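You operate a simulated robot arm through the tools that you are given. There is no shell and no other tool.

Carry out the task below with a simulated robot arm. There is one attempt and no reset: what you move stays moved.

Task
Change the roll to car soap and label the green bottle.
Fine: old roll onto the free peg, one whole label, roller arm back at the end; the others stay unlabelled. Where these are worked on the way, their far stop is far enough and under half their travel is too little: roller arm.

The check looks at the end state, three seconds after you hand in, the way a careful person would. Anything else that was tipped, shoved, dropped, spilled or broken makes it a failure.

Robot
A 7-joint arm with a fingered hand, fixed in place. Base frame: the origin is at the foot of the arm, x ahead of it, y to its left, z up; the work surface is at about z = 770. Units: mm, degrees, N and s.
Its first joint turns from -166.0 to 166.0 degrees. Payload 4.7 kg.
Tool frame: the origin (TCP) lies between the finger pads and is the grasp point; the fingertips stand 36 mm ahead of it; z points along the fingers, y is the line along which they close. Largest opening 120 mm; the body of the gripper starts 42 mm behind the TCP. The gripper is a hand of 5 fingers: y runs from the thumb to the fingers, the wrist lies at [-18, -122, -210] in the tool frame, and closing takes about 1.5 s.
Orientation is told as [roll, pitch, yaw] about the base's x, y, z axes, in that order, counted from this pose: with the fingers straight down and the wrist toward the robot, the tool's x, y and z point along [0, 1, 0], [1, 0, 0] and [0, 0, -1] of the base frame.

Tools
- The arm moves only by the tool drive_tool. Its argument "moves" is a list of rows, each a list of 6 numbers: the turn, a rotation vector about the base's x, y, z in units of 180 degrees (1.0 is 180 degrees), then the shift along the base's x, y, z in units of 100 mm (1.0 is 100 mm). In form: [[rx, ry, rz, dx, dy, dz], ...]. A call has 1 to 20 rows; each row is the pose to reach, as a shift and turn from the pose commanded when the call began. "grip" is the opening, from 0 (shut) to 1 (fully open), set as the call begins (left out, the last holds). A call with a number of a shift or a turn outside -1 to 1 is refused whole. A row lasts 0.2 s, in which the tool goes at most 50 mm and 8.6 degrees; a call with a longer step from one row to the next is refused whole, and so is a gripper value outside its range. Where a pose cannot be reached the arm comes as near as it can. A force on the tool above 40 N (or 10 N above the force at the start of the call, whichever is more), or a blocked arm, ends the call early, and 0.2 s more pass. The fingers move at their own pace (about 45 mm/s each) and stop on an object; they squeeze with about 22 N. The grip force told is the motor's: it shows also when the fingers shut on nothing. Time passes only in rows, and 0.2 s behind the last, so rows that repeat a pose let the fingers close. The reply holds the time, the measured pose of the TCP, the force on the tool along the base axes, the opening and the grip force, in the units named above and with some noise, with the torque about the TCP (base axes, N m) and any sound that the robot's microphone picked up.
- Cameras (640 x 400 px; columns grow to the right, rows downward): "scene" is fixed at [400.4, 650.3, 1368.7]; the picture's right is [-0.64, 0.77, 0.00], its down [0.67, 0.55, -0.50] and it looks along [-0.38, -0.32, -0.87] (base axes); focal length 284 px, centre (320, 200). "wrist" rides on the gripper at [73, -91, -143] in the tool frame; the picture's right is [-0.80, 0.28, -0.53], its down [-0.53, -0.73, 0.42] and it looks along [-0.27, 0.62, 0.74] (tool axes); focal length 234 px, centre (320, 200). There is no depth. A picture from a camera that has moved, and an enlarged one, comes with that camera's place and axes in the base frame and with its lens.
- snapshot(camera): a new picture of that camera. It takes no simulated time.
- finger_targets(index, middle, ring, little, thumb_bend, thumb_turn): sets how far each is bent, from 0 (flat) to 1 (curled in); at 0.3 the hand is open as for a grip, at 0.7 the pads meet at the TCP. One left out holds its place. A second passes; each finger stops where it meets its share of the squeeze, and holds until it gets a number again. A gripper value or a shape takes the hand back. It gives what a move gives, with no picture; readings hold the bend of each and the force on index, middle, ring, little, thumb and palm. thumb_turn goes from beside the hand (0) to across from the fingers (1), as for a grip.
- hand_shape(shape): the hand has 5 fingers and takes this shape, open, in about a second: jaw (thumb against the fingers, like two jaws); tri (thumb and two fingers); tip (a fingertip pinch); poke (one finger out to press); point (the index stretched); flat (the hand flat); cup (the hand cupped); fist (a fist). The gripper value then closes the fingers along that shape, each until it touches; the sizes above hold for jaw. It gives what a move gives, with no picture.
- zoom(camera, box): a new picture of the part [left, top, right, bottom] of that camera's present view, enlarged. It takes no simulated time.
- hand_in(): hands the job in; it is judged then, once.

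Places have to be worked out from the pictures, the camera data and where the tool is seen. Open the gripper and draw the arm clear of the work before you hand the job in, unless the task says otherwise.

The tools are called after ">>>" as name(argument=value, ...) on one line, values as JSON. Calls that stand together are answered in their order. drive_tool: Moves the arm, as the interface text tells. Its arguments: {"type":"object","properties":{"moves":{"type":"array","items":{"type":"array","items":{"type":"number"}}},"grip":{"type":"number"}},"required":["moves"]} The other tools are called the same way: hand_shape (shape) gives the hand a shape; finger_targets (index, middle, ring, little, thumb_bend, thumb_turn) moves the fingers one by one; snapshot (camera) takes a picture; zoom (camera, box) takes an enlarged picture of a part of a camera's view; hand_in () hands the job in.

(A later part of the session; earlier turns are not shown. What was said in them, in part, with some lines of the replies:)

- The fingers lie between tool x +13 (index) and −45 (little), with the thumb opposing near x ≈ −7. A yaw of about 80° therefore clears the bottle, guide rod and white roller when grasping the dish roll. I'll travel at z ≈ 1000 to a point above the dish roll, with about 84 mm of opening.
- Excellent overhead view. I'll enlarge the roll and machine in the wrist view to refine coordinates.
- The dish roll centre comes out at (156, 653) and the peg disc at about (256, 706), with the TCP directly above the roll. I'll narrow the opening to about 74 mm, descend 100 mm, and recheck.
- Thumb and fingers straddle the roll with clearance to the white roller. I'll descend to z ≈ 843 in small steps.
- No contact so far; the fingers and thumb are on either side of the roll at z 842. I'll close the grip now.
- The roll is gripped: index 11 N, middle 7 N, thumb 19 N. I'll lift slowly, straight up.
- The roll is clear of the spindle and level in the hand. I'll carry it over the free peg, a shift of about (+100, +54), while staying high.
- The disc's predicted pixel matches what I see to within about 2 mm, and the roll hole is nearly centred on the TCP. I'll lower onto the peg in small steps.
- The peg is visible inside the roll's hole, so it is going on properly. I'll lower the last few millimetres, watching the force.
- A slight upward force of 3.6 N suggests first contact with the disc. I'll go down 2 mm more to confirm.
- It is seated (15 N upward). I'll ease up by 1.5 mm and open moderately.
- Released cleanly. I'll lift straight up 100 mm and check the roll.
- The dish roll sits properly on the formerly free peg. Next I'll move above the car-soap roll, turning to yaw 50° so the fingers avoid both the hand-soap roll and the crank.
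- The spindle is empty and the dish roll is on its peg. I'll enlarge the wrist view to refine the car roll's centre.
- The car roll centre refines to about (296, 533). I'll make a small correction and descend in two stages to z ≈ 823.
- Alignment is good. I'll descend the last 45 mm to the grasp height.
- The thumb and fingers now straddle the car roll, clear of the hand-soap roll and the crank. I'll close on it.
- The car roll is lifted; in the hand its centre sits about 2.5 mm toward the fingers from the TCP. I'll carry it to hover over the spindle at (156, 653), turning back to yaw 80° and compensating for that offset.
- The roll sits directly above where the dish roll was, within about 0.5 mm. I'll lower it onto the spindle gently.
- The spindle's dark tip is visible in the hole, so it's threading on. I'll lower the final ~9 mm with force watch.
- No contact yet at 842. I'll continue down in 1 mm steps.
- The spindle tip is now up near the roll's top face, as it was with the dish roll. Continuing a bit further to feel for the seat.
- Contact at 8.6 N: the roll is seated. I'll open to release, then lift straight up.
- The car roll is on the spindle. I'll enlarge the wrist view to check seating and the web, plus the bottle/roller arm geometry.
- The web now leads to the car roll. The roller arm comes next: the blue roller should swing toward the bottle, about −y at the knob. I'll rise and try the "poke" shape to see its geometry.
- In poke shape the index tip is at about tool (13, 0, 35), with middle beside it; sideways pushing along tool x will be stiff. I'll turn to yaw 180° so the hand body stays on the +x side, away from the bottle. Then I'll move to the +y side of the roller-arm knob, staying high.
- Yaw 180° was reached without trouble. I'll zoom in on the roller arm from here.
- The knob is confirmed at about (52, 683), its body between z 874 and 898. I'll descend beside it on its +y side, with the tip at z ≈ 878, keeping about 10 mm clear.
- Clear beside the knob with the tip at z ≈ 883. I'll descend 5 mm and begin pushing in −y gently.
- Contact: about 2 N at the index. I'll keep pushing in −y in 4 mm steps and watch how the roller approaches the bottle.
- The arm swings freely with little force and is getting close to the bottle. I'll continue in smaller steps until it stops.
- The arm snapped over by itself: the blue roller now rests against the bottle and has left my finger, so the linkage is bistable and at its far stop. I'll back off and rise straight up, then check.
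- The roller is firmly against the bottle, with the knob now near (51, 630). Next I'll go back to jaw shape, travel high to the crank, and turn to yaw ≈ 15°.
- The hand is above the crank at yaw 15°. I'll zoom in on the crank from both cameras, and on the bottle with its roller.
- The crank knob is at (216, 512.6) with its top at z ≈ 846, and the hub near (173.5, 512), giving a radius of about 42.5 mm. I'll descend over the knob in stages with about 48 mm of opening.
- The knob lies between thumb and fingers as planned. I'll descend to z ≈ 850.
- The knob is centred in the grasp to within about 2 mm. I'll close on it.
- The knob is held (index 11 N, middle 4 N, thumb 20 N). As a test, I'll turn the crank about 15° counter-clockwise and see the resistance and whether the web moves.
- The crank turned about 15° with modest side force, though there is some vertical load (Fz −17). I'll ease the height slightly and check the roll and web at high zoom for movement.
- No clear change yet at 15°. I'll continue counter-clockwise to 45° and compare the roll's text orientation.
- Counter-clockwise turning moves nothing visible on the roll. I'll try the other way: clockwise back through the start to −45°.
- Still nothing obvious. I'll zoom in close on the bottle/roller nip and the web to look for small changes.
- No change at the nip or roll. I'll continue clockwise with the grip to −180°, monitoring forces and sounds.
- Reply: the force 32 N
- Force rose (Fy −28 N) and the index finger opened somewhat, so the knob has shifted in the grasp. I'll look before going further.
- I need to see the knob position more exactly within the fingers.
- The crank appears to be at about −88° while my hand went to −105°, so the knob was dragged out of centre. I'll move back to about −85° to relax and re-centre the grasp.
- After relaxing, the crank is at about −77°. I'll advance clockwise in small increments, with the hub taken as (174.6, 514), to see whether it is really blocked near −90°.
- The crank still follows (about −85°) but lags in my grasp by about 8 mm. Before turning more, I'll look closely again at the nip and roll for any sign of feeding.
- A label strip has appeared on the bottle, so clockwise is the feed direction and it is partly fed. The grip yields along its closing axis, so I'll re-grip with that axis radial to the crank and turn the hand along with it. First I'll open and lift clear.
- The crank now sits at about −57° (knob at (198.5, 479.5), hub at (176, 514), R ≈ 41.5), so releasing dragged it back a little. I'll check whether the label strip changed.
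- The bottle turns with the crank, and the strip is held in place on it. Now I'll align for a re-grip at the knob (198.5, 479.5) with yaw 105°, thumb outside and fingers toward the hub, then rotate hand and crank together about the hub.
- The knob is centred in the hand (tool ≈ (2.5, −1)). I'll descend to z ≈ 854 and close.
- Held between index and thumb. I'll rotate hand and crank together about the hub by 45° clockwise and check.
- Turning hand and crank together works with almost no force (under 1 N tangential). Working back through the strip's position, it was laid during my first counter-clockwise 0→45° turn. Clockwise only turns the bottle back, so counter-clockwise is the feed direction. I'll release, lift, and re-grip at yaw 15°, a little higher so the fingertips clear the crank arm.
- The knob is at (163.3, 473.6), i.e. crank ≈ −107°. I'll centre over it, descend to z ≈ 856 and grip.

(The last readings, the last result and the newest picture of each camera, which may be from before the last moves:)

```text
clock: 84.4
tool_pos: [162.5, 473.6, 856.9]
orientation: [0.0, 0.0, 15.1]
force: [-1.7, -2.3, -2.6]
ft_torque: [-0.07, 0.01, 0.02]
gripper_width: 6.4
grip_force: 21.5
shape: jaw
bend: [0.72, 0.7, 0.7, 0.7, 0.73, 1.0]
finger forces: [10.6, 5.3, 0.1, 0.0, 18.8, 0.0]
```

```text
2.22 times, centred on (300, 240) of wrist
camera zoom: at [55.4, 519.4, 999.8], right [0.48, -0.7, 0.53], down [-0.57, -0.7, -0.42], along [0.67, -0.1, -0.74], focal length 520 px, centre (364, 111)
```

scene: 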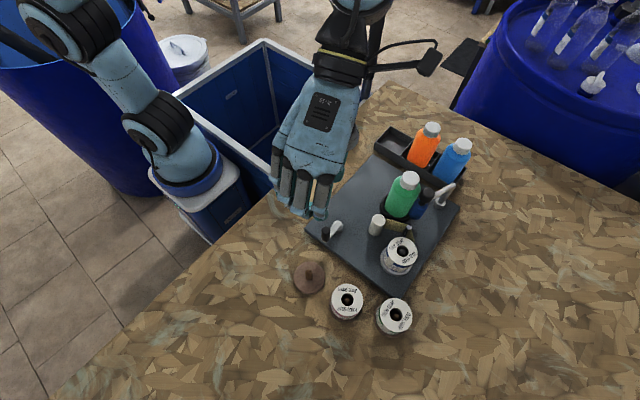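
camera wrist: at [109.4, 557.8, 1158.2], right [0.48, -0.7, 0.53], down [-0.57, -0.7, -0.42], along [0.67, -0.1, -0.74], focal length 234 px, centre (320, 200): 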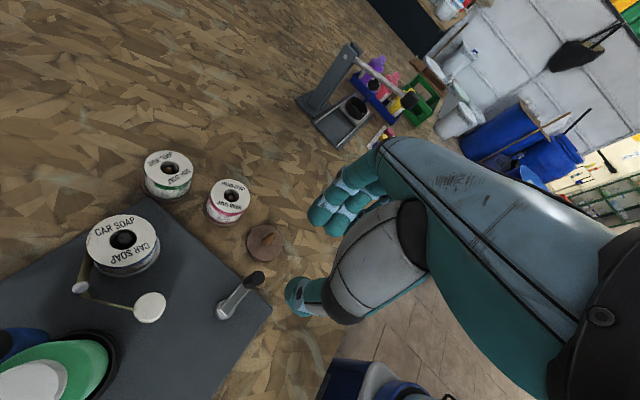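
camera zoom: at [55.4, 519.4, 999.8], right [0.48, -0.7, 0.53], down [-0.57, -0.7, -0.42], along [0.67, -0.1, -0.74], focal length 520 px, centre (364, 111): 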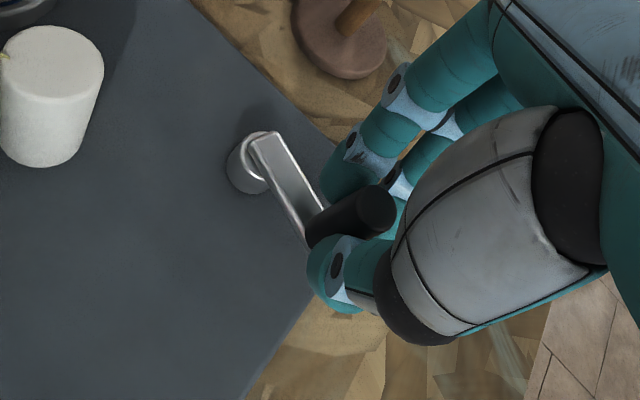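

Gripped again and well centred. I'll turn counter-clockwise from −107° back to 0° along the circle about (176, 514).

>>> drive_tool(moves=[[0, 0, 0, 0.0718, -0.0164, 0], [0, 0, 0, 0.1454, -0.0196, 0], [0, 0, 0, 0.2185, -0.01, 0], [0, 0, 0, 0.2889, 0.0122, 0], [0, 0, 0, 0.3543, 0.0462, 0], [0, 0, 0, 0.4128, 0.0911, 0], [0, 0, 0, 0.4626, 0.1455, 0], [0, 0, 0, 0.5022, 0.2077, 0], [0, 0, 0, 0.5304, 0.2758, 0], [0, 0, 0, 0.5464, 0.3478, 0], [0, 0, 0, 0.55, 0.403, 0], [0, 0, 0, 0.55, 0.403, 0]])

>>> zoom(camera="wrist", box=[200, 150, 400, 330])

>>> zoom(camera="scene", box=[385, 175, 435, 225])

```text
clock: 87.0
tool_pos: [218.4, 513.1, 855.1]
orientation: [-0.1, 0.0, 15.1]
force: [8.4, -7.9, -14.1]
ft_torque: [0.1, -0.26, 0.28]
gripper_width: 3.9
grip_force: 21.8
shape: jaw
bend: [0.72, 0.7, 0.7, 0.7, 0.73, 1.0]
finger forces: [17.6, 11.3, 0.1, 0.0, 25.0, 0.0]
```

```text
2.22 times, centred on (300, 240) of wrist
camera zoom: at [111.9, 559.4, 998.5], right [0.48, -0.7, 0.53], down [-0.57, -0.71, -0.42], along [0.67, -0.1, -0.74], focal length 520 px, centre (364, 111)
```

zoom: 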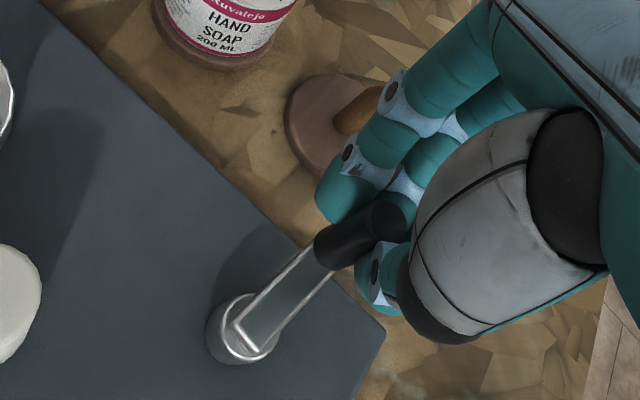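

```text
8.00 times, centred on (410, 200) of scene
camera zoom: at [400.4, 650.3, 1368.7], right [-0.64, 0.77, 0.0], down [0.67, 0.55, -0.5], along [-0.38, -0.32, -0.87], focal length 2276 px, centre (-400, 200)
```

zoom: 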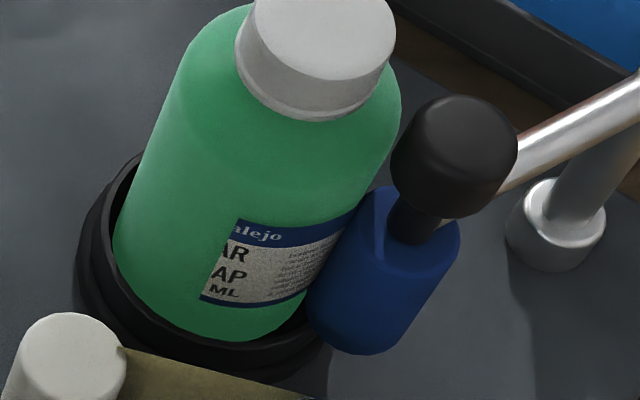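

Now it's clear: the label grows only with counter-clockwise motion. It shows the right panel plus about half the brand text, so it's around 50% fed after about 180° of cumulative turning, and one full turn should be one label. I'll continue counter-clockwise to +60° and look again.

>>> drive_tool(moves=[[0, 0, 0, -0.0064, 0.0735, 0], [0, 0, 0, -0.0255, 0.1447, 0], [0, 0, 0, -0.0567, 0.2115, 0], [0, 0, 0, -0.099, 0.2719, 0], [0, 0, 0, -0.1511, 0.324, 0], [0, 0, 0, -0.2115, 0.3663, 0], [0, 0, 0, -0.2115, 0.3663, 0]])

>>> zoom(camera="scene", box=[385, 175, 435, 225])

>>> zoom(camera="wrist", box=[200, 150, 400, 330])

```text
clock: 88.6
tool_pos: [196.5, 550.6, 857.7]
orientation: [0.0, 0.1, 15.2]
force: [19.2, 11.6, -13.7]
ft_torque: [0.87, -0.29, 0.46]
gripper_width: 2.4
grip_force: 21.9
shape: jaw
bend: [0.72, 0.69, 0.7, 0.7, 0.75, 1.0]
finger forces: [44.5, 12.6, 0.0, 0.0, 35.9, 0.0]
```

```text
8.00 times, centred on (410, 200) of scene
camera zoom: at [400.4, 650.3, 1368.7], right [-0.64, 0.77, 0.0], down [0.67, 0.55, -0.5], along [-0.38, -0.32, -0.87], focal length 2276 px, centre (-400, 200)
```

zoom: 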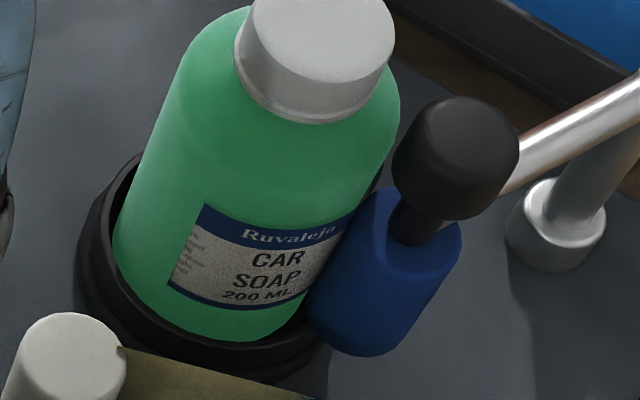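

```text
2.22 times, centred on (300, 240) of wrist
camera zoom: at [89.4, 596.5, 1000.0], right [0.48, -0.7, 0.52], down [-0.57, -0.7, -0.42], along [0.67, -0.09, -0.74], focal length 520 px, centre (364, 111)
```

zoom: 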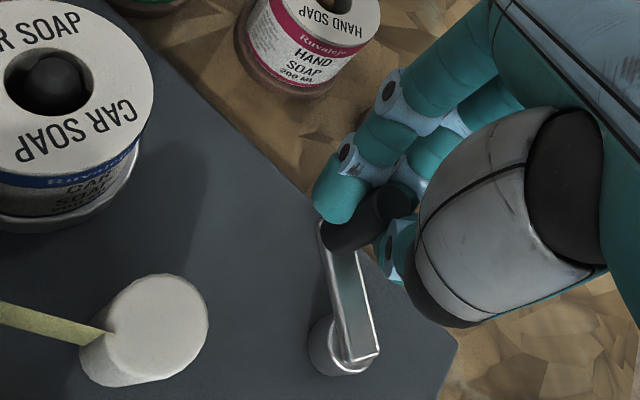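

The label now shows the full brand and part of the left panel; crank is about 52° with strain building in the grip (index 44 N). I'll release, lift slightly, and re-centre before the final part.

>>> drive_tool(moves=[[0, 0, 0, 0, 0, 0], [0, 0, 0, 0, 0, 0], [0, 0, 0, 0, 0, 0], [0, 0, 0, 0, 0, 0], [0, 0, 0, 0, 0, 0.25], [0, 0, 0, 0, 0, 0.48], [0, 0, 0, 0, 0, 0.48]], grip=0.45)

>>> zoom(camera="wrist", box=[200, 150, 400, 330])

>>> zoom(camera="scene", box=[385, 175, 435, 225])

```text
clock: 90.2
tool_pos: [196.2, 554.1, 904.2]
orientation: [0.0, 0.0, 15.1]
force: [0.2, -0.7, -0.7]
ft_torque: [0.02, -0.02, -0.01]
gripper_width: 53.6
grip_force: 0.1
shape: jaw
bend: [0.74, 0.47, 0.44, 0.42, 0.72, 1.0]
finger forces: [0.0, 0.0, 0.0, 0.1, 0.1, 0.1]
```

```text
2.22 times, centred on (300, 240) of wrist
camera zoom: at [89.6, 597.9, 1047.4], right [0.48, -0.7, 0.53], down [-0.57, -0.7, -0.42], along [0.67, -0.1, -0.74], focal length 520 px, centre (364, 111)
```

zoom: 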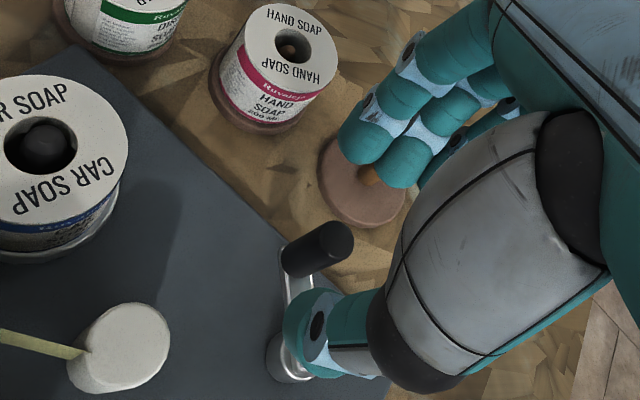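

```text
8.00 times, centred on (410, 200) of scene
camera zoom: at [400.4, 650.3, 1368.7], right [-0.64, 0.77, 0.0], down [0.67, 0.55, -0.5], along [-0.38, -0.32, -0.87], focal length 2276 px, centre (-400, 200)
```

zoom: 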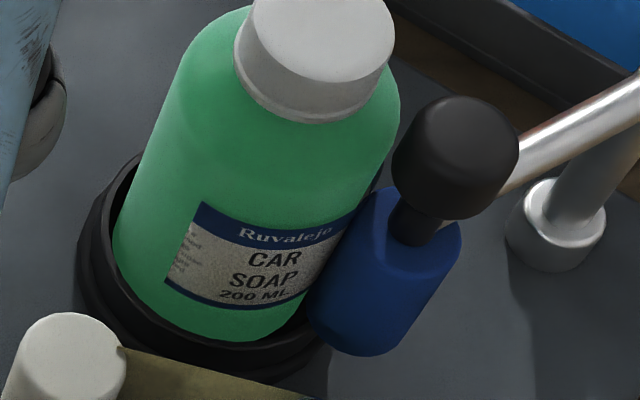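

The crank rests at about 44° (knob at (205.7, 542.7)). I'll re-centre, descend and grip again.

>>> drive_tool(moves=[[0, 0, 0, 0.0855, -0.0793, -0.05], [0, 0, 0, 0.0855, -0.0793, -0.27], [0, 0, 0, 0.0855, -0.0793, -0.475], [0, 0, 0, 0.0855, -0.0793, -0.475]])

>>> drive_tool(moves=[[0, 0, 0, 0, 0, 0], [0, 0, 0, 0, 0, 0], [0, 0, 0, 0, 0, 0], [0, 0, 0, 0, 0, 0], [0, 0, 0, 0, 0, 0], [0, 0, 0, 0, 0, 0]], grip=0.03)

>>> zoom(camera="wrist", box=[200, 150, 400, 330])

```text
clock: 91.2
tool_pos: [205.3, 543.9, 856.7]
orientation: [0.1, 0.1, 15.1]
force: [-0.1, -1.0, -0.3]
ft_torque: [-0.01, 0.02, -0.03]
gripper_width: 53.4
grip_force: 0.1
shape: jaw
bend: [0.74, 0.47, 0.44, 0.42, 0.72, 1.0]
finger forces: [0.0, 0.0, 0.1, 0.0, 0.0, 0.1]
```

```text
clock: 92.6
tool_pos: [205.4, 544.6, 856.1]
orientation: [0.0, 0.0, 15.1]
force: [-5.6, -4.6, -1.2]
ft_torque: [-0.11, 0.15, -0.02]
gripper_width: 4.7
grip_force: 22.2
shape: jaw
bend: [0.72, 0.7, 0.7, 0.7, 0.72, 1.0]
finger forces: [10.4, 4.3, 0.0, 0.0, 20.7, 0.1]
```

```text
2.22 times, centred on (300, 240) of wrist
camera zoom: at [97.8, 589.1, 999.4], right [0.48, -0.7, 0.53], down [-0.57, -0.7, -0.42], along [0.67, -0.1, -0.74], focal length 520 px, centre (364, 111)
```

zoom: 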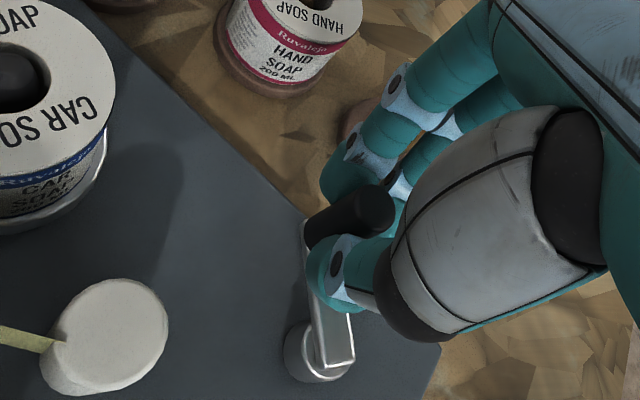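

Good grip. I'll continue counter-clockwise from 44° to 90° in small steps.

>>> drive_tool(moves=[[0, 0, 0, -0.0332, 0.031, 0], [0, 0, 0, -0.0932, 0.073, 0], [0, 0, 0, -0.1595, 0.104, 0], [0, 0, 0, -0.2302, 0.1229, 0], [0, 0, 0, -0.3032, 0.1293, 0], [0, 0, 0, -0.3032, 0.1293, 0]])

>>> zoom(camera="scene", box=[385, 175, 435, 225])

>>> zoom(camera="wrist", box=[200, 150, 400, 330])

```text
clock: 94.0
tool_pos: [173.1, 557.4, 858.7]
orientation: [0.0, 0.1, 15.1]
force: [6.3, 8.2, -10.1]
ft_torque: [0.24, -0.27, 0.28]
gripper_width: 3.7
grip_force: 22.5
shape: jaw
bend: [0.71, 0.7, 0.7, 0.7, 0.72, 1.0]
finger forces: [23.5, 11.6, 0.0, 0.0, 15.4, 0.0]
```

```text
8.00 times, centred on (410, 200) of scene
camera zoom: at [400.4, 650.3, 1368.7], right [-0.64, 0.77, 0.0], down [0.67, 0.55, -0.5], along [-0.38, -0.32, -0.87], focal length 2276 px, centre (-400, 200)
```

zoom: 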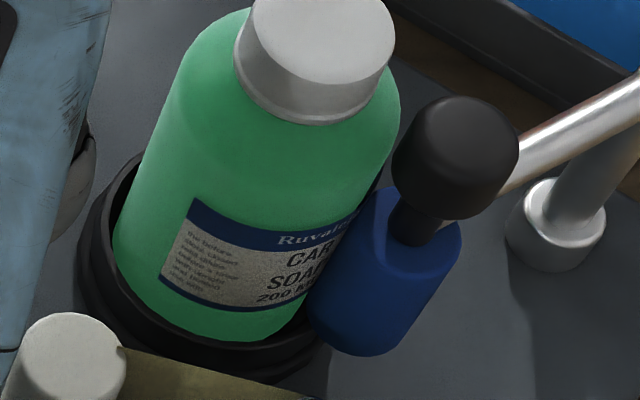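

```text
2.22 times, centred on (300, 240) of wrist
camera zoom: at [66.8, 601.8, 1000.5], right [0.48, -0.7, 0.53], down [-0.57, -0.7, -0.42], along [0.67, -0.1, -0.74], focal length 520 px, centre (364, 111)
```

zoom: 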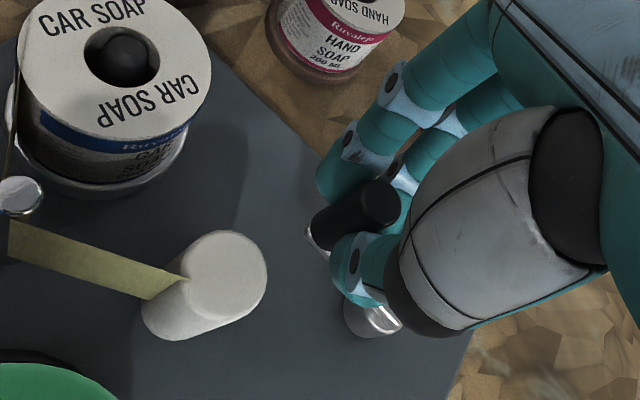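

The left panel's text lines now seem to show from their beginning, so the label may be nearly complete. I'll look more closely.

>>> zoom(camera="scene", box=[395, 195, 425, 220])

>>> zoom(camera="scene", box=[375, 240, 425, 280])

>>> zoom(camera="wrist", box=[180, 100, 310, 210])

```text
16.00 times, centred on (410, 208) of scene
camera zoom: at [400.4, 650.3, 1368.7], right [-0.64, 0.77, 0.0], down [0.67, 0.55, -0.5], along [-0.38, -0.32, -0.87], focal length 4552 px, centre (-1120, 80)
```

zoom: 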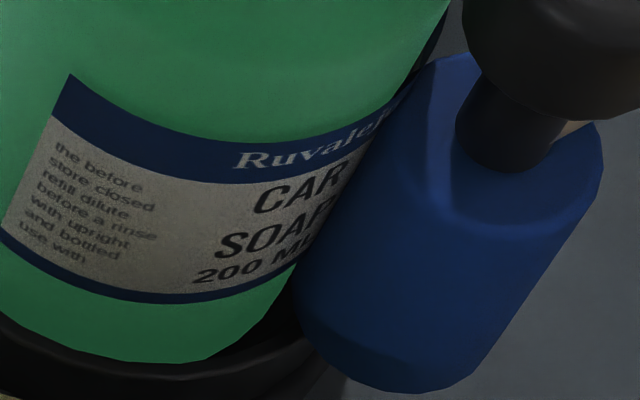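

```text
10.00 times, centred on (400, 260) of scene
camera zoom: at [400.4, 650.3, 1368.7], right [-0.64, 0.77, 0.0], down [0.67, 0.55, -0.5], along [-0.38, -0.32, -0.87], focal length 2845 px, centre (-480, -400)
```

zoom: 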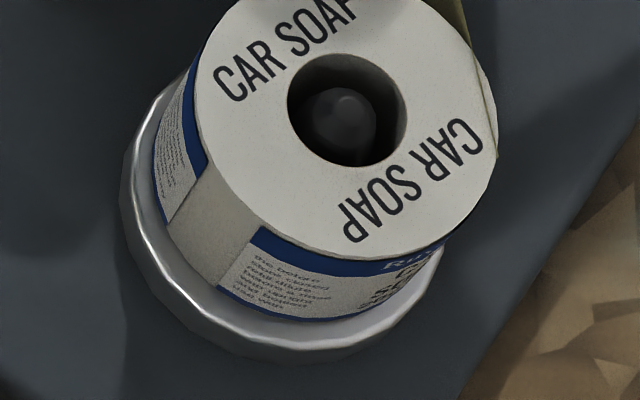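

```text
3.64 times, centred on (245, 155) of wrist
camera zoom: at [66.8, 601.8, 1000.5], right [0.48, -0.7, 0.53], down [-0.57, -0.7, -0.42], along [0.67, -0.1, -0.74], focal length 852 px, centre (593, 364)
```

zoom: 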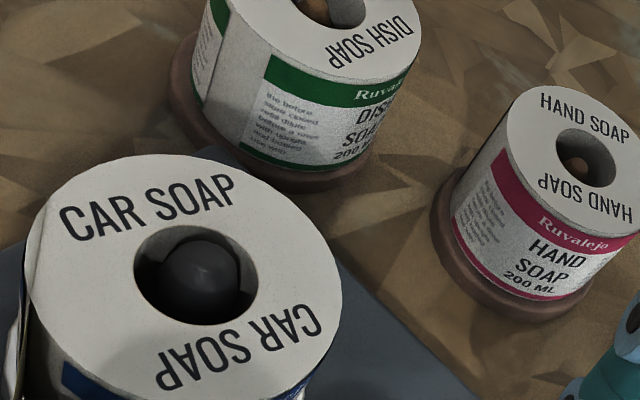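

Comparing margin to text width with the labels on the rolls, the applied label looks about 98–100% complete. The gap before the next label is over 10 mm, so a small extra step is safe. I'll advance about 10° and check whether the left edge still grows relative to the text.

>>> drive_tool(moves=[[0, 0, 0, -0.036, -0.001, 0], [0, 0, 0, -0.0729, -0.0064, 0], [0, 0, 0, -0.0729, -0.0064, 0]])

>>> zoom(camera="scene", box=[395, 195, 425, 220])

>>> zoom(camera="scene", box=[385, 175, 435, 225])

```text
clock: 94.8
tool_pos: [167.6, 556.7, 857.6]
orientation: [0.0, 0.0, 15.0]
force: [5.2, 10.5, -9.6]
ft_torque: [0.39, -0.16, 0.25]
gripper_width: 3.5
grip_force: 21.7
shape: jaw
bend: [0.71, 0.7, 0.7, 0.7, 0.73, 1.0]
finger forces: [28.3, 10.3, 0.0, 0.0, 14.4, 0.1]
```

```text
16.00 times, centred on (410, 208) of scene
camera zoom: at [400.4, 650.3, 1368.7], right [-0.64, 0.77, 0.0], down [0.67, 0.55, -0.5], along [-0.38, -0.32, -0.87], focal length 4552 px, centre (-1120, 80)
```

zoom: 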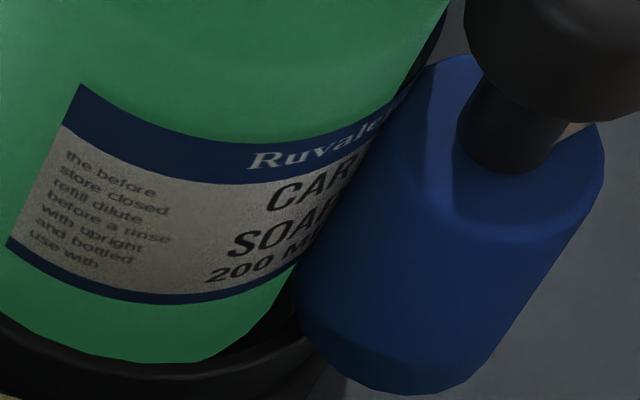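

```text
8.00 times, centred on (410, 200) of scene
camera zoom: at [400.4, 650.3, 1368.7], right [-0.64, 0.77, 0.0], down [0.67, 0.55, -0.5], along [-0.38, -0.32, -0.87], focal length 2276 px, centre (-400, 200)
```

zoom: 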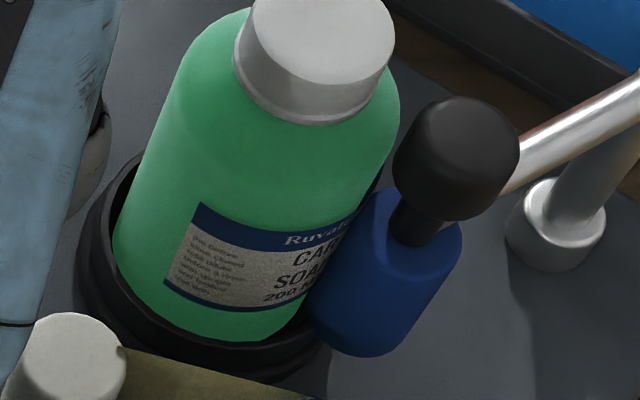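

The edge moved together with the text, so the label no longer grows: it is whole. I'll ease back slightly clockwise, which doesn't feed, then release the knob and lift clear.

>>> drive_tool(moves=[[0, 0, 0, 0.03, 0, 0], [0, 0, 0, 0.03, 0, 0], [0, 0, 0, 0.03, 0, 0], [0, 0, 0, 0.03, 0, 0], [0, 0, 0, 0.03, 0, 0], [0, 0, 0, 0.03, 0, 0.3], [0, 0, 0, 0.03, 0, 0.7], [0, 0, 0, 0.03, 0, 1]], grip=0.45)

>>> zoom(camera="scene", box=[385, 175, 435, 225])

>>> zoom(camera="scene", box=[300, 150, 460, 280])

```text
clock: 96.6
tool_pos: [171.9, 558.4, 958.1]
orientation: [0.1, 0.0, 15.1]
force: [0.2, 0.2, -0.3]
ft_torque: [-0.03, 0.03, -0.02]
gripper_width: 53.6
grip_force: 0.1
shape: jaw
bend: [0.74, 0.47, 0.44, 0.42, 0.72, 1.0]
finger forces: [0.1, 0.0, 0.0, 0.0, 0.0, 0.0]
```

```text
8.00 times, centred on (410, 200) of scene
camera zoom: at [400.4, 650.3, 1368.7], right [-0.64, 0.77, 0.0], down [0.67, 0.55, -0.5], along [-0.38, -0.32, -0.87], focal length 2276 px, centre (-400, 200)
```

zoom: 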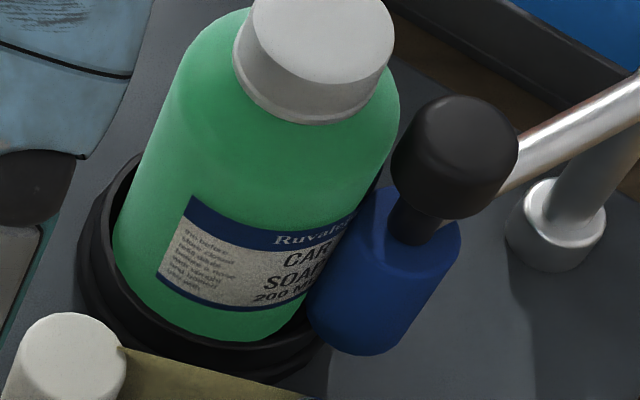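

```text
3.08 times, centred on (380, 215) of scene
camera zoom: at [400.4, 650.3, 1368.7], right [-0.64, 0.77, 0.0], down [0.67, 0.55, -0.5], along [-0.38, -0.32, -0.87], focal length 875 px, centre (135, 154)
```

zoom: 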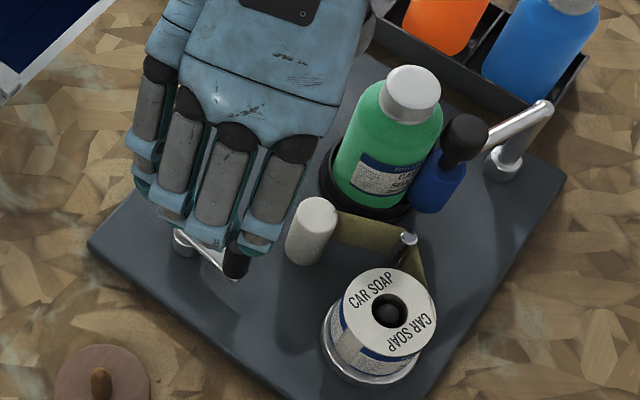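

The label is complete and the crank released. Now I'll head back to the roller arm: rise, turn to yaw ≈ 175° (hand body on the +x side) and hover above its knob to grip it and swing it back.

>>> drive_tool(moves=[[0, 0, 0, 0, 0, 0.35], [0, 0, 0, 0, 0, 0.65], [0, 0, 0.0444, -0.06, 0.04, 0.65], [0, 0, 0.0889, -0.12, 0.08, 0.65], [0, 0, 0.1333, -0.18, 0.12, 0.65], [0, 0, 0.1778, -0.24, 0.16, 0.65], [0, 0, 0.2222, -0.3, 0.2, 0.65], [0, 0, 0.2667, -0.36, 0.24, 0.65], [0, 0, 0.3111, -0.42, 0.28, 0.65], [0, 0, 0.3556, -0.48, 0.32, 0.65], [0, 0, 0.4, -0.54, 0.36, 0.65], [0, 0, 0.4444, -0.6, 0.4, 0.65]])

>>> drive_tool(moves=[[0, 0, 0.0444, -0.06, 0.04, 0], [0, 0, 0.0889, -0.12, 0.08, 0], [0, 0, 0.1333, -0.18, 0.12, 0], [0, 0, 0.1778, -0.24, 0.16, 0], [0, 0, 0.2222, -0.3, 0.2, 0], [0, 0, 0.2667, -0.36, 0.24, 0], [0, 0, 0.3111, -0.42, 0.28, 0], [0, 0, 0.3556, -0.48, 0.32, 0], [0, 0, 0.4, -0.54, 0.36, 0], [0, 0, 0.4444, -0.6, 0.4, 0], [0, 0, 0.4444, -0.6, 0.4, 0]])

>>> zoom(camera="wrist", box=[160, 140, 380, 360])

>>> snapshot(camera="scene")

```text
clock: 99.2
tool_pos: [110.9, 594.6, 1023.9]
orientation: [0.1, 0.0, 95.2]
force: [-0.4, -0.9, 0.0]
ft_torque: [-0.04, -0.02, 0.01]
gripper_width: 53.7
grip_force: 0.1
shape: jaw
bend: [0.74, 0.47, 0.44, 0.42, 0.72, 1.0]
finger forces: [0.0, 0.0, 0.1, 0.0, 0.0, 0.1]
```

```text
clock: 101.6
tool_pos: [49.8, 635.9, 1024.0]
orientation: [-0.1, 0.1, 175.2]
force: [0.0, -0.3, 0.1]
ft_torque: [0.01, -0.01, 0.03]
gripper_width: 53.5
grip_force: 0.0
shape: jaw
bend: [0.74, 0.47, 0.44, 0.42, 0.72, 1.0]
finger forces: [0.0, 0.0, 0.0, 0.0, 0.0, 0.1]
```

```text
1.82 times, centred on (270, 250) of wrist
camera zoom: at [135.4, 555.1, 1165.8], right [-0.21, 0.82, 0.53], down [0.77, 0.47, -0.42], along [-0.6, 0.32, -0.74], focal length 426 px, centre (411, 109)
```

zoom: 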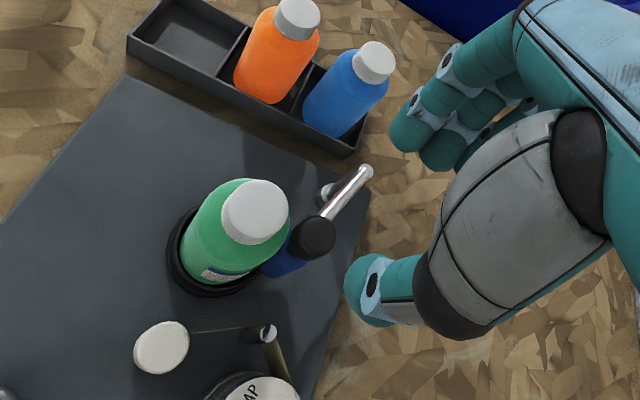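

```text
taken
```

scene: 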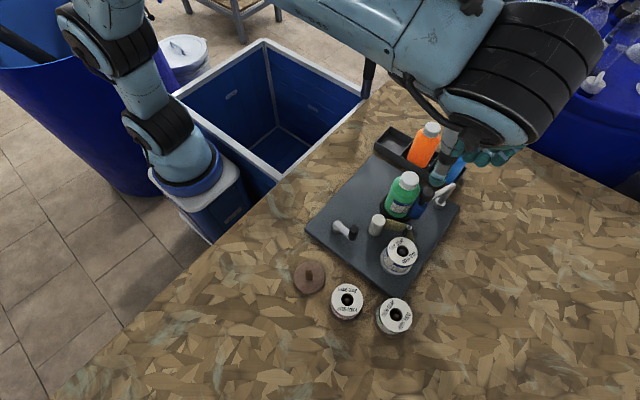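

The knob comes out at about (50, 631), well centred in the hand. I'll descend in stages to z ≈ 950 and verify clearance to the bottle cap and rod.

>>> drive_tool(moves=[[0, 0, 0, 0, 0, -0.25], [0, 0, 0, 0, 0, -0.5], [0, 0, 0, 0, 0, -0.72], [0, 0, 0, 0, 0, -0.72]])

>>> zoom(camera="wrist", box=[160, 140, 380, 360])

>>> zoom(camera="scene", box=[370, 130, 500, 250])

```text
clock: 102.6
tool_pos: [50.5, 635.7, 947.4]
orientation: [0.0, 0.0, 175.1]
force: [0.2, 1.0, 0.3]
ft_torque: [-0.02, -0.01, 0.0]
gripper_width: 53.6
grip_force: 0.1
shape: jaw
bend: [0.74, 0.47, 0.44, 0.42, 0.72, 1.0]
finger forces: [0.0, 0.1, 0.0, 0.0, 0.0, 0.0]
```

```text
1.82 times, centred on (270, 250) of wrist
camera zoom: at [134.8, 553.9, 1091.2], right [-0.21, 0.82, 0.53], down [0.78, 0.47, -0.42], along [-0.6, 0.32, -0.74], focal length 426 px, centre (411, 109)
```

zoom: 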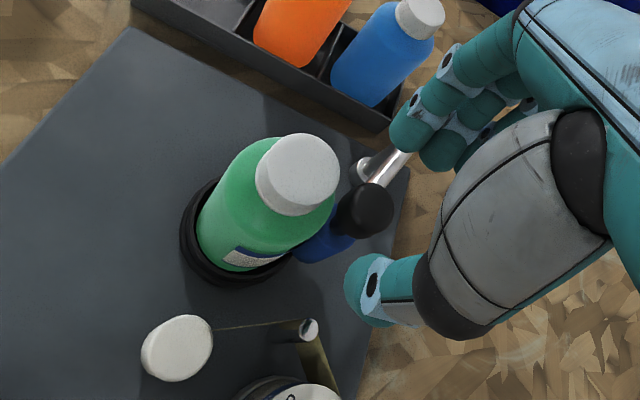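

```text
3.33 times, centred on (435, 190) of scene
camera zoom: at [400.4, 650.3, 1368.7], right [-0.64, 0.77, 0.0], down [0.67, 0.55, -0.5], along [-0.38, -0.32, -0.87], focal length 948 px, centre (-63, 233)
```

zoom: 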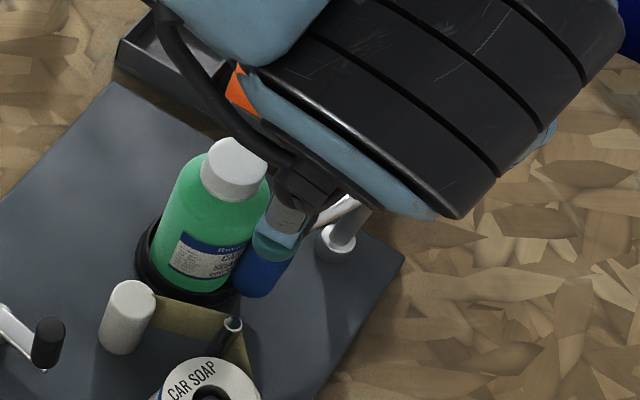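

The knob sits at tool (4.8, 1.2), and the cap edge stays about 12 mm away from the index finger. I'll descend to z ≈ 915 slowly.

>>> drive_tool(moves=[[0, 0, 0, 0, 0.01, -0.12], [0, 0, 0, 0, 0.01, -0.22], [0, 0, 0, 0, 0.01, -0.3], [0, 0, 0, 0, 0.01, -0.345], [0, 0, 0, 0, 0.01, -0.345]])

>>> zoom(camera="wrist", box=[200, 140, 380, 320])

```text
clock: 103.8
tool_pos: [50.1, 636.8, 915.4]
orientation: [0.0, 0.1, 175.0]
force: [0.2, 0.5, -1.0]
ft_torque: [0.01, -0.03, 0.0]
gripper_width: 53.6
grip_force: 0.0
shape: jaw
bend: [0.74, 0.47, 0.44, 0.42, 0.72, 1.0]
finger forces: [0.1, 0.0, 0.0, 0.0, 0.1, 0.1]
```

```text
2.22 times, centred on (290, 230) of wrist
camera zoom: at [135.5, 555.8, 1058.4], right [-0.21, 0.82, 0.53], down [0.78, 0.47, -0.42], along [-0.6, 0.32, -0.74], focal length 520 px, centre (387, 133)
```

zoom: 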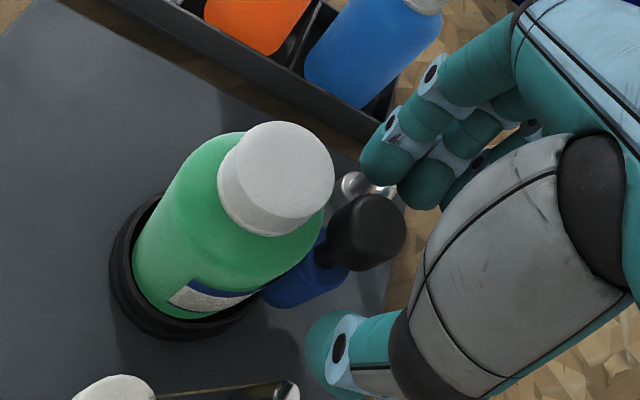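

The fingers and thumb are on either side of the knob with no contact so far. I'll close the grip on it.

>>> drive_tool(moves=[[0, 0, 0, 0, 0, 0], [0, 0, 0, 0, 0, 0], [0, 0, 0, 0, 0, 0], [0, 0, 0, 0, 0, 0], [0, 0, 0, 0, 0, 0]], grip=0.08)

>>> zoom(camera="wrist", box=[200, 140, 380, 320])

```text
clock: 105.0
tool_pos: [52.5, 636.5, 916.3]
orientation: [0.0, 0.0, 175.0]
force: [3.5, 1.2, -1.3]
ft_torque: [0.04, -0.02, 0.0]
gripper_width: 9.9
grip_force: 22.5
shape: jaw
bend: [0.73, 0.7, 0.7, 0.7, 0.74, 1.0]
finger forces: [13.5, 2.6, 0.0, 0.0, 18.4, 0.1]
```

```text
2.22 times, centred on (290, 230) of wrist
camera zoom: at [136.1, 555.8, 1058.3], right [-0.21, 0.83, 0.53], down [0.78, 0.47, -0.42], along [-0.59, 0.32, -0.74], focal length 520 px, centre (387, 133)
```

zoom: 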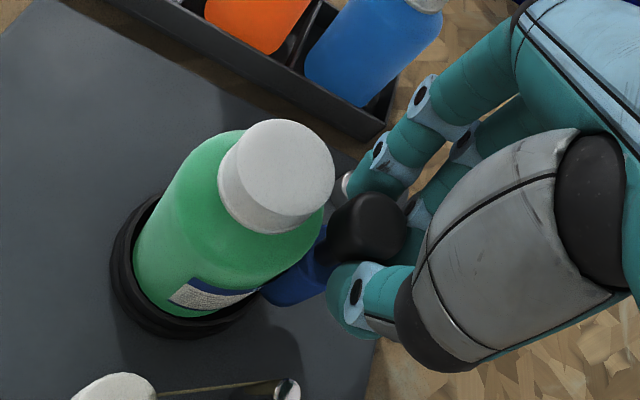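

Knob gripped (index 13.5 N, thumb 18 N). I'll swing it back along its arc about the post (−23, 658), first 28 mm in +y.

>>> drive_tool(moves=[[0, 0, 0, 0.012, 0.037, 0], [0, 0, 0, 0.024, 0.075, 0], [0, 0, 0, 0.032, 0.108, 0], [0, 0, 0, 0.039, 0.142, 0], [0, 0, 0, 0.044, 0.176, 0], [0, 0, 0, 0.048, 0.21, 0], [0, 0, 0, 0.05, 0.245, 0], [0, 0, 0, 0.051, 0.279, 0], [0, 0, 0, 0.051, 0.279, 0]])

>>> zoom(camera="wrist", box=[200, 140, 380, 320])

```text
clock: 107.0
tool_pos: [55.9, 664.0, 915.7]
orientation: [0.1, -0.1, 175.1]
force: [4.8, -0.8, -8.8]
ft_torque: [-0.01, -0.1, 0.06]
gripper_width: 9.3
grip_force: 22.1
shape: jaw
bend: [0.73, 0.7, 0.7, 0.7, 0.74, 1.0]
finger forces: [10.4, 0.1, 0.0, 0.0, 18.7, 0.1]
```

```text
2.22 times, centred on (290, 230) of wrist
camera zoom: at [140.4, 583.6, 1058.7], right [-0.21, 0.83, 0.52], down [0.78, 0.47, -0.42], along [-0.6, 0.32, -0.74], focal length 520 px, centre (387, 133)
```

zoom: 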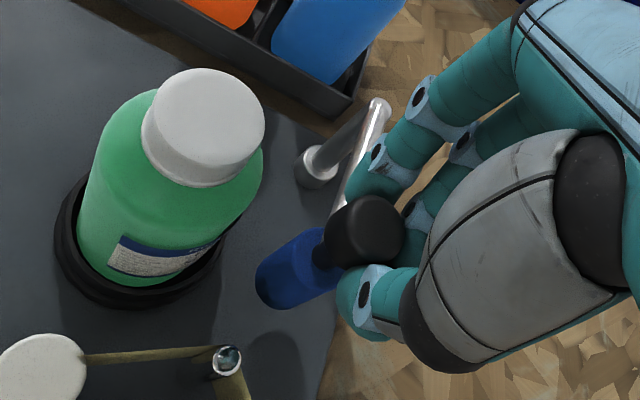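

The arm follows nicely. I'll continue to the original position at about +18°.

>>> drive_tool(moves=[[0, 0, 0, -0.001, 0.035, 0], [0, 0, 0, -0.003, 0.069, 0], [0, 0, 0, -0.007, 0.103, 0], [0, 0, 0, -0.012, 0.137, 0], [0, 0, 0, -0.019, 0.171, 0], [0, 0, 0, -0.027, 0.205, 0], [0, 0, 0, -0.036, 0.235, 0], [0, 0, 0, -0.042, 0.255, 0], [0, 0, 0, -0.042, 0.255, 0]])

>>> zoom(camera="wrist", box=[200, 140, 380, 320])

```text
clock: 109.0
tool_pos: [52.7, 689.5, 915.5]
orientation: [0.0, -0.1, 175.1]
force: [5.4, 1.3, -10.4]
ft_torque: [0.08, -0.02, 0.06]
gripper_width: 8.4
grip_force: 21.9
shape: jaw
bend: [0.73, 0.7, 0.7, 0.7, 0.74, 1.0]
finger forces: [8.1, 0.0, 0.1, 0.0, 16.8, 0.1]
```

```text
2.22 times, centred on (290, 230) of wrist
camera zoom: at [136.1, 609.4, 1059.3], right [-0.21, 0.83, 0.52], down [0.78, 0.47, -0.42], along [-0.6, 0.32, -0.74], focal length 520 px, centre (387, 133)
```

zoom: 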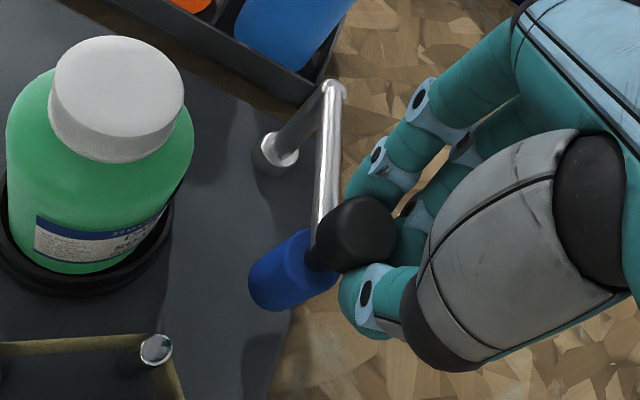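

The knob is at about +16°; I'll push on another 6 mm in +y to make sure it reaches its rest stop.

>>> drive_tool(moves=[[0, 0, 0, -0.007, 0.02, 0], [0, 0, 0, -0.014, 0.04, 0], [0, 0, 0, -0.02, 0.06, 0], [0, 0, 0, -0.02, 0.06, 0]])

>>> zoom(camera="wrist", box=[200, 140, 380, 320])

```text
clock: 110.0
tool_pos: [49.5, 695.9, 917.2]
orientation: [0.0, 0.0, 175.2]
force: [5.1, -0.4, -5.4]
ft_torque: [-0.03, -0.11, 0.02]
gripper_width: 8.6
grip_force: 21.6
shape: jaw
bend: [0.73, 0.7, 0.7, 0.7, 0.74, 1.0]
finger forces: [7.3, 0.0, 0.0, 0.0, 14.0, 0.1]
```

```text
2.22 times, centred on (290, 230) of wrist
camera zoom: at [134.6, 615.1, 1059.4], right [-0.21, 0.82, 0.53], down [0.78, 0.47, -0.42], along [-0.6, 0.32, -0.74], focal length 520 px, centre (387, 133)
```

zoom: 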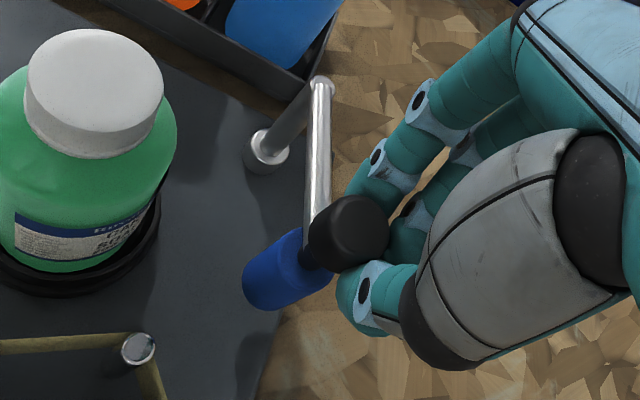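

The knob is now at about (52.6, 683.7), matching its original rest position (18–19°), and slipping in my grip at the stop. I'll open and lift clear.

>>> drive_tool(moves=[[0, 0, 0, 0, 0, 0], [0, 0, 0, 0, 0, 0], [0, 0, 0, 0, 0, 0], [0, 0, 0, 0, 0, 0], [0, 0, 0, 0, 0, 0.2], [0, 0, 0, 0, 0, 0.6], [0, 0, 0, 0, 0, 1], [0, 0, 0, 0, 0, 1]], grip=0.5)

>>> zoom(camera="wrist", box=[120, 160, 340, 360])

>>> snapshot(camera="scene")

```text
clock: 111.8
tool_pos: [48.8, 693.2, 1016.7]
orientation: [0.0, 0.0, 175.0]
force: [-0.3, -0.2, -0.1]
ft_torque: [0.01, -0.02, 0.03]
gripper_width: 59.7
grip_force: 0.1
shape: jaw
bend: [0.74, 0.45, 0.42, 0.4, 0.71, 1.0]
finger forces: [0.1, 0.0, 0.0, 0.0, 0.0, 0.1]
```

```text
2.00 times, centred on (230, 260) of wrist
camera zoom: at [133.6, 613.3, 1158.9], right [-0.21, 0.83, 0.52], down [0.78, 0.47, -0.42], along [-0.6, 0.32, -0.74], focal length 468 px, centre (500, 80)
```

zoom: 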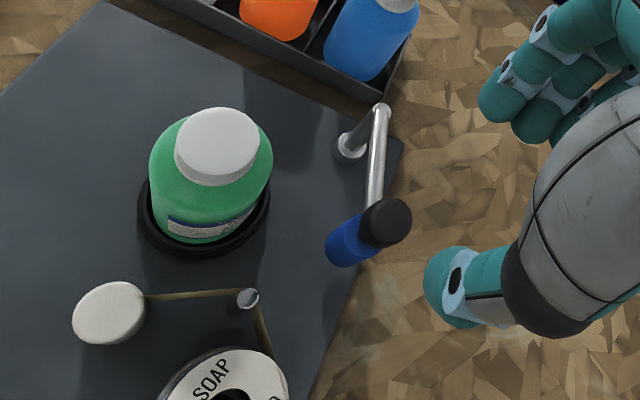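

```text
taken
```

scene: 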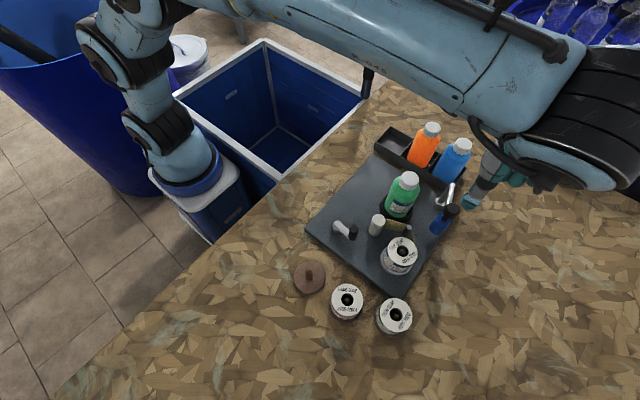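

The roller arm is back at rest. Now I'll retract over the robot side at height, which also lets me check the label's other end.

>>> drive_tool(moves=[[0, 0, 0, 0, 0, 0.3], [0, 0, -0.0444, 0.03, -0.09, 0.5], [0, 0, -0.0889, 0.06, -0.18, 0.5], [0, 0, -0.1333, 0.09, -0.27, 0.5], [0, 0, -0.1778, 0.12, -0.36, 0.5], [0, 0, -0.2222, 0.15, -0.45, 0.5], [0, 0, -0.2667, 0.18, -0.54, 0.5], [0, 0, -0.3111, 0.21, -0.63, 0.5], [0, 0, -0.3556, 0.24, -0.72, 0.5], [0, 0, -0.4, 0.27, -0.81, 0.5], [0, 0, -0.4444, 0.3, -0.9, 0.5]], grip=0.9)

>>> drive_tool(moves=[[0, 0, 0, 0.05, -0.33, 0], [0, 0, 0, 0.1, -0.67, 0], [0, 0, 0, 0.15, -1, 0]])

>>> drive_tool(moves=[[0, 0, 0, 0, -0.25, 0], [0, 0, 0, 0, -0.5, 0], [0, 0, 0, 0, -0.5, 0]])

>>> snapshot(camera="wrist")

>>> snapshot(camera="scene")

```text
clock: 114.2
tool_pos: [80.5, 604.8, 1066.0]
orientation: [0.0, 0.0, 95.0]
force: [-0.1, -0.3, -0.7]
ft_torque: [-0.04, 0.01, -0.02]
gripper_width: 107.9
grip_force: 0.1
shape: jaw
bend: [0.27, 0.32, 0.31, 0.31, 0.41, 0.98]
finger forces: [0.1, 0.1, 0.0, 0.0, 0.0, 0.0]
```

```text
clock: 115.0
tool_pos: [96.2, 508.3, 1066.8]
orientation: [0.0, 0.2, 95.1]
force: [-0.6, 0.0, -0.5]
ft_torque: [-0.02, -0.01, -0.01]
gripper_width: 108.1
grip_force: 0.1
shape: jaw
bend: [0.27, 0.32, 0.31, 0.31, 0.41, 0.98]
finger forces: [0.1, 0.0, 0.0, 0.0, 0.1, 0.0]
```

```text
clock: 115.8
tool_pos: [94.2, 455.2, 1066.2]
orientation: [0.0, 0.0, 95.1]
force: [0.0, 0.2, 0.3]
ft_torque: [-0.03, -0.01, 0.03]
gripper_width: 108.3
grip_force: 0.0
shape: jaw
bend: [0.27, 0.32, 0.31, 0.31, 0.41, 0.98]
finger forces: [0.0, 0.0, 0.1, 0.0, 0.0, 0.1]
```

```text
taken
camera wrist: at [31.0, 356.1, 1209.0], right [0.78, 0.35, 0.53], down [0.59, -0.68, -0.42], along [0.21, 0.64, -0.74], focal length 234 px, centre (320, 200)
```

wrist: 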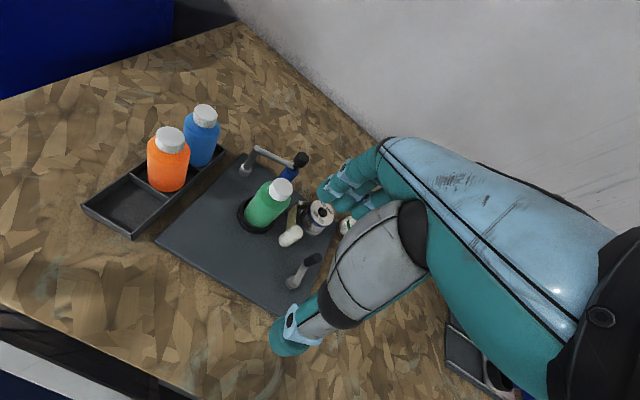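

```text
taken
```

scene: 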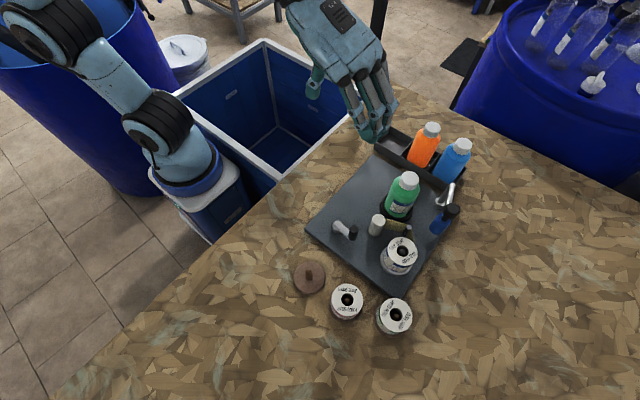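

I'll inspect the end state in detail: bottle and label from both cameras, the roller arm, and the rolls on their pegs.

>>> zoom(camera="wrist", box=[230, 140, 320, 240])

>>> zoom(camera="scene", box=[380, 165, 440, 225])

>>> zoom(camera="scene", box=[280, 190, 480, 340])

>>> zoom(camera="scene", box=[375, 235, 425, 285])

```text
4.00 times, centred on (275, 190) of wrist
camera zoom: at [31.0, 356.1, 1209.0], right [0.78, 0.35, 0.53], down [0.59, -0.68, -0.42], along [0.21, 0.64, -0.74], focal length 937 px, centre (500, 240)
```

zoom: 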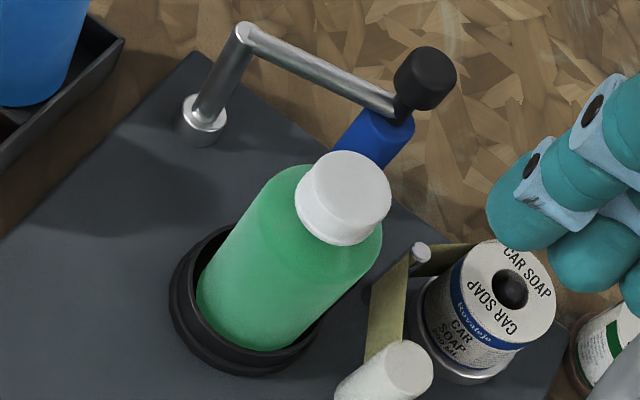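

```text
6.67 times, centred on (410, 195) of scene
camera zoom: at [400.4, 650.3, 1368.7], right [-0.64, 0.77, 0.0], down [0.67, 0.55, -0.5], along [-0.38, -0.32, -0.87], focal length 1897 px, centre (-280, 233)
```

zoom: 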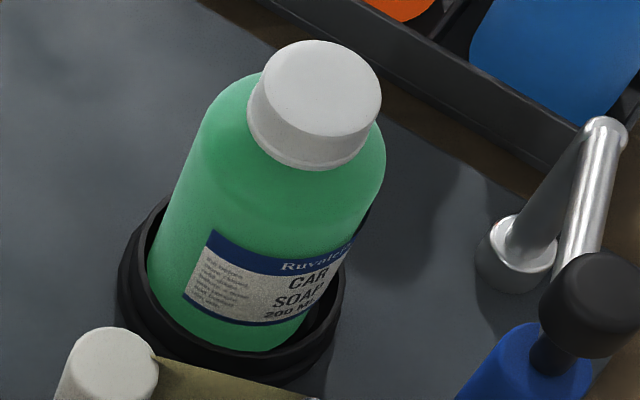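

```text
2.67 times, centred on (380, 265) of scene
camera zoom: at [400.4, 650.3, 1368.7], right [-0.64, 0.77, 0.0], down [0.67, 0.55, -0.5], along [-0.38, -0.32, -0.87], focal length 759 px, centre (160, 27)
```

zoom: 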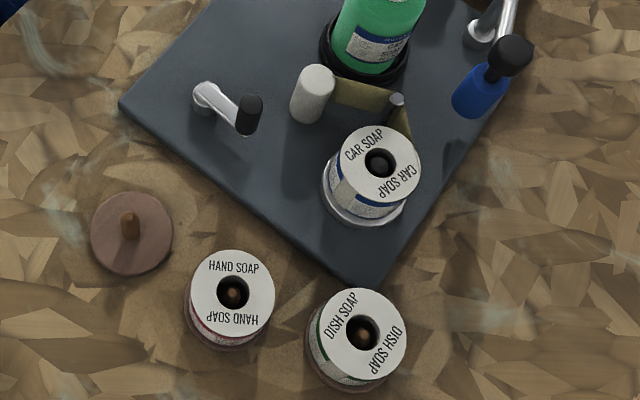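

```text
8.00 times, centred on (400, 260) of scene
camera zoom: at [400.4, 650.3, 1368.7], right [-0.64, 0.77, 0.0], down [0.67, 0.55, -0.5], along [-0.38, -0.32, -0.87], focal length 2276 px, centre (-320, -280)
```

zoom: 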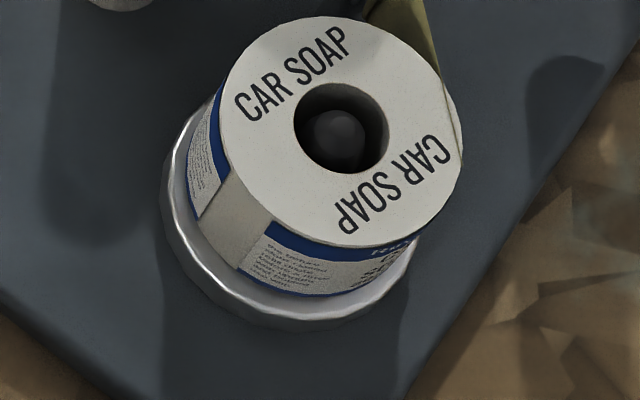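

Everything checks out:

- The car roll is on the spindle and the dish roll on the formerly free peg.
- The hand roll is untouched, and the other bottles have no labels.
- The roller arm is back at rest and the label is whole.

I'll open fully and raise the arm further clear before handing in.

>>> drive_tool(moves=[[0, 0, 0, 0, -0.15, 0.33], [0, 0, 0, 0, -0.3, 0.67], [0, 0, 0, 0, -0.45, 1], [0, 0, 0, 0, -0.45, 1]], grip=1.0)

>>> zoom(camera="scene", box=[370, 110, 490, 230])

```text
clock: 116.8
tool_pos: [96.8, 409.3, 1166.0]
orientation: [-0.1, 0.0, 95.1]
force: [0.6, 0.3, 0.3]
ft_torque: [-0.03, -0.01, 0.02]
gripper_width: 119.8
grip_force: 0.2
shape: jaw
bend: [0.3, 0.3, 0.3, 0.3, 0.3, 0.98]
finger forces: [0.0, 0.0, 0.1, 0.0, 0.0, 0.0]
```

```text
3.33 times, centred on (430, 170) of scene
camera zoom: at [400.4, 650.3, 1368.7], right [-0.64, 0.77, 0.0], down [0.67, 0.55, -0.5], along [-0.38, -0.32, -0.87], focal length 948 px, centre (-47, 300)
```

zoom: 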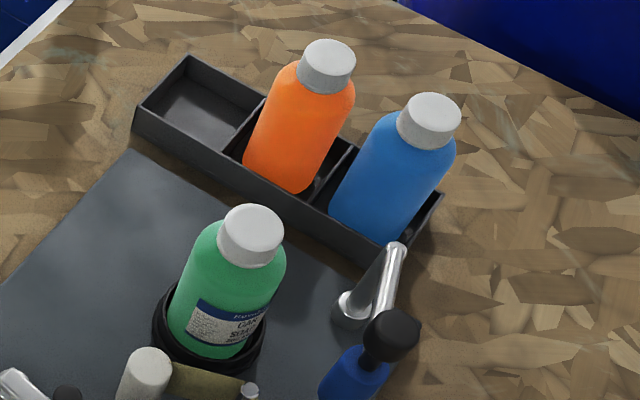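

The end state matches the task: the new roll is mounted, the old one is on the peg, the green bottle carries one whole label, and the roller arm is back. The hand is open and the arm is clear, so I'm handing in.

>>> hand_in()

```text
The job is handed in.
```

The roll is changed to car soap and the green bottle carries one whole label. I've handed the job in; no verdict came back.

- **Rolls:** the car soap roll sits on the machine's spindle and the old dish soap roll is on the peg that was free. The hand soap roll was not touched.
- **Label:** I kept feeding until the label stopped growing, then stopped about 8° of crank later. That puts it in the gap before the next label, and no second label shows. I judged it whole from its left edge, which matches the margins on the rolls. Its right end is on the far side of the bottle, and I did not get a picture of it.
- **Crank:** it feeds only counter-clockwise. Before I found that, I turned it back and forth, so the bottle rotated both ways while the label went on.
- **Roller arm:** it went to its far stop against the bottle for the feeding and is back at its original rest position.
- **Everything else:** the orange and blue bottles have no labels, and nothing was tipped or moved out of place. The gripper is open and the arm is clear of the work.
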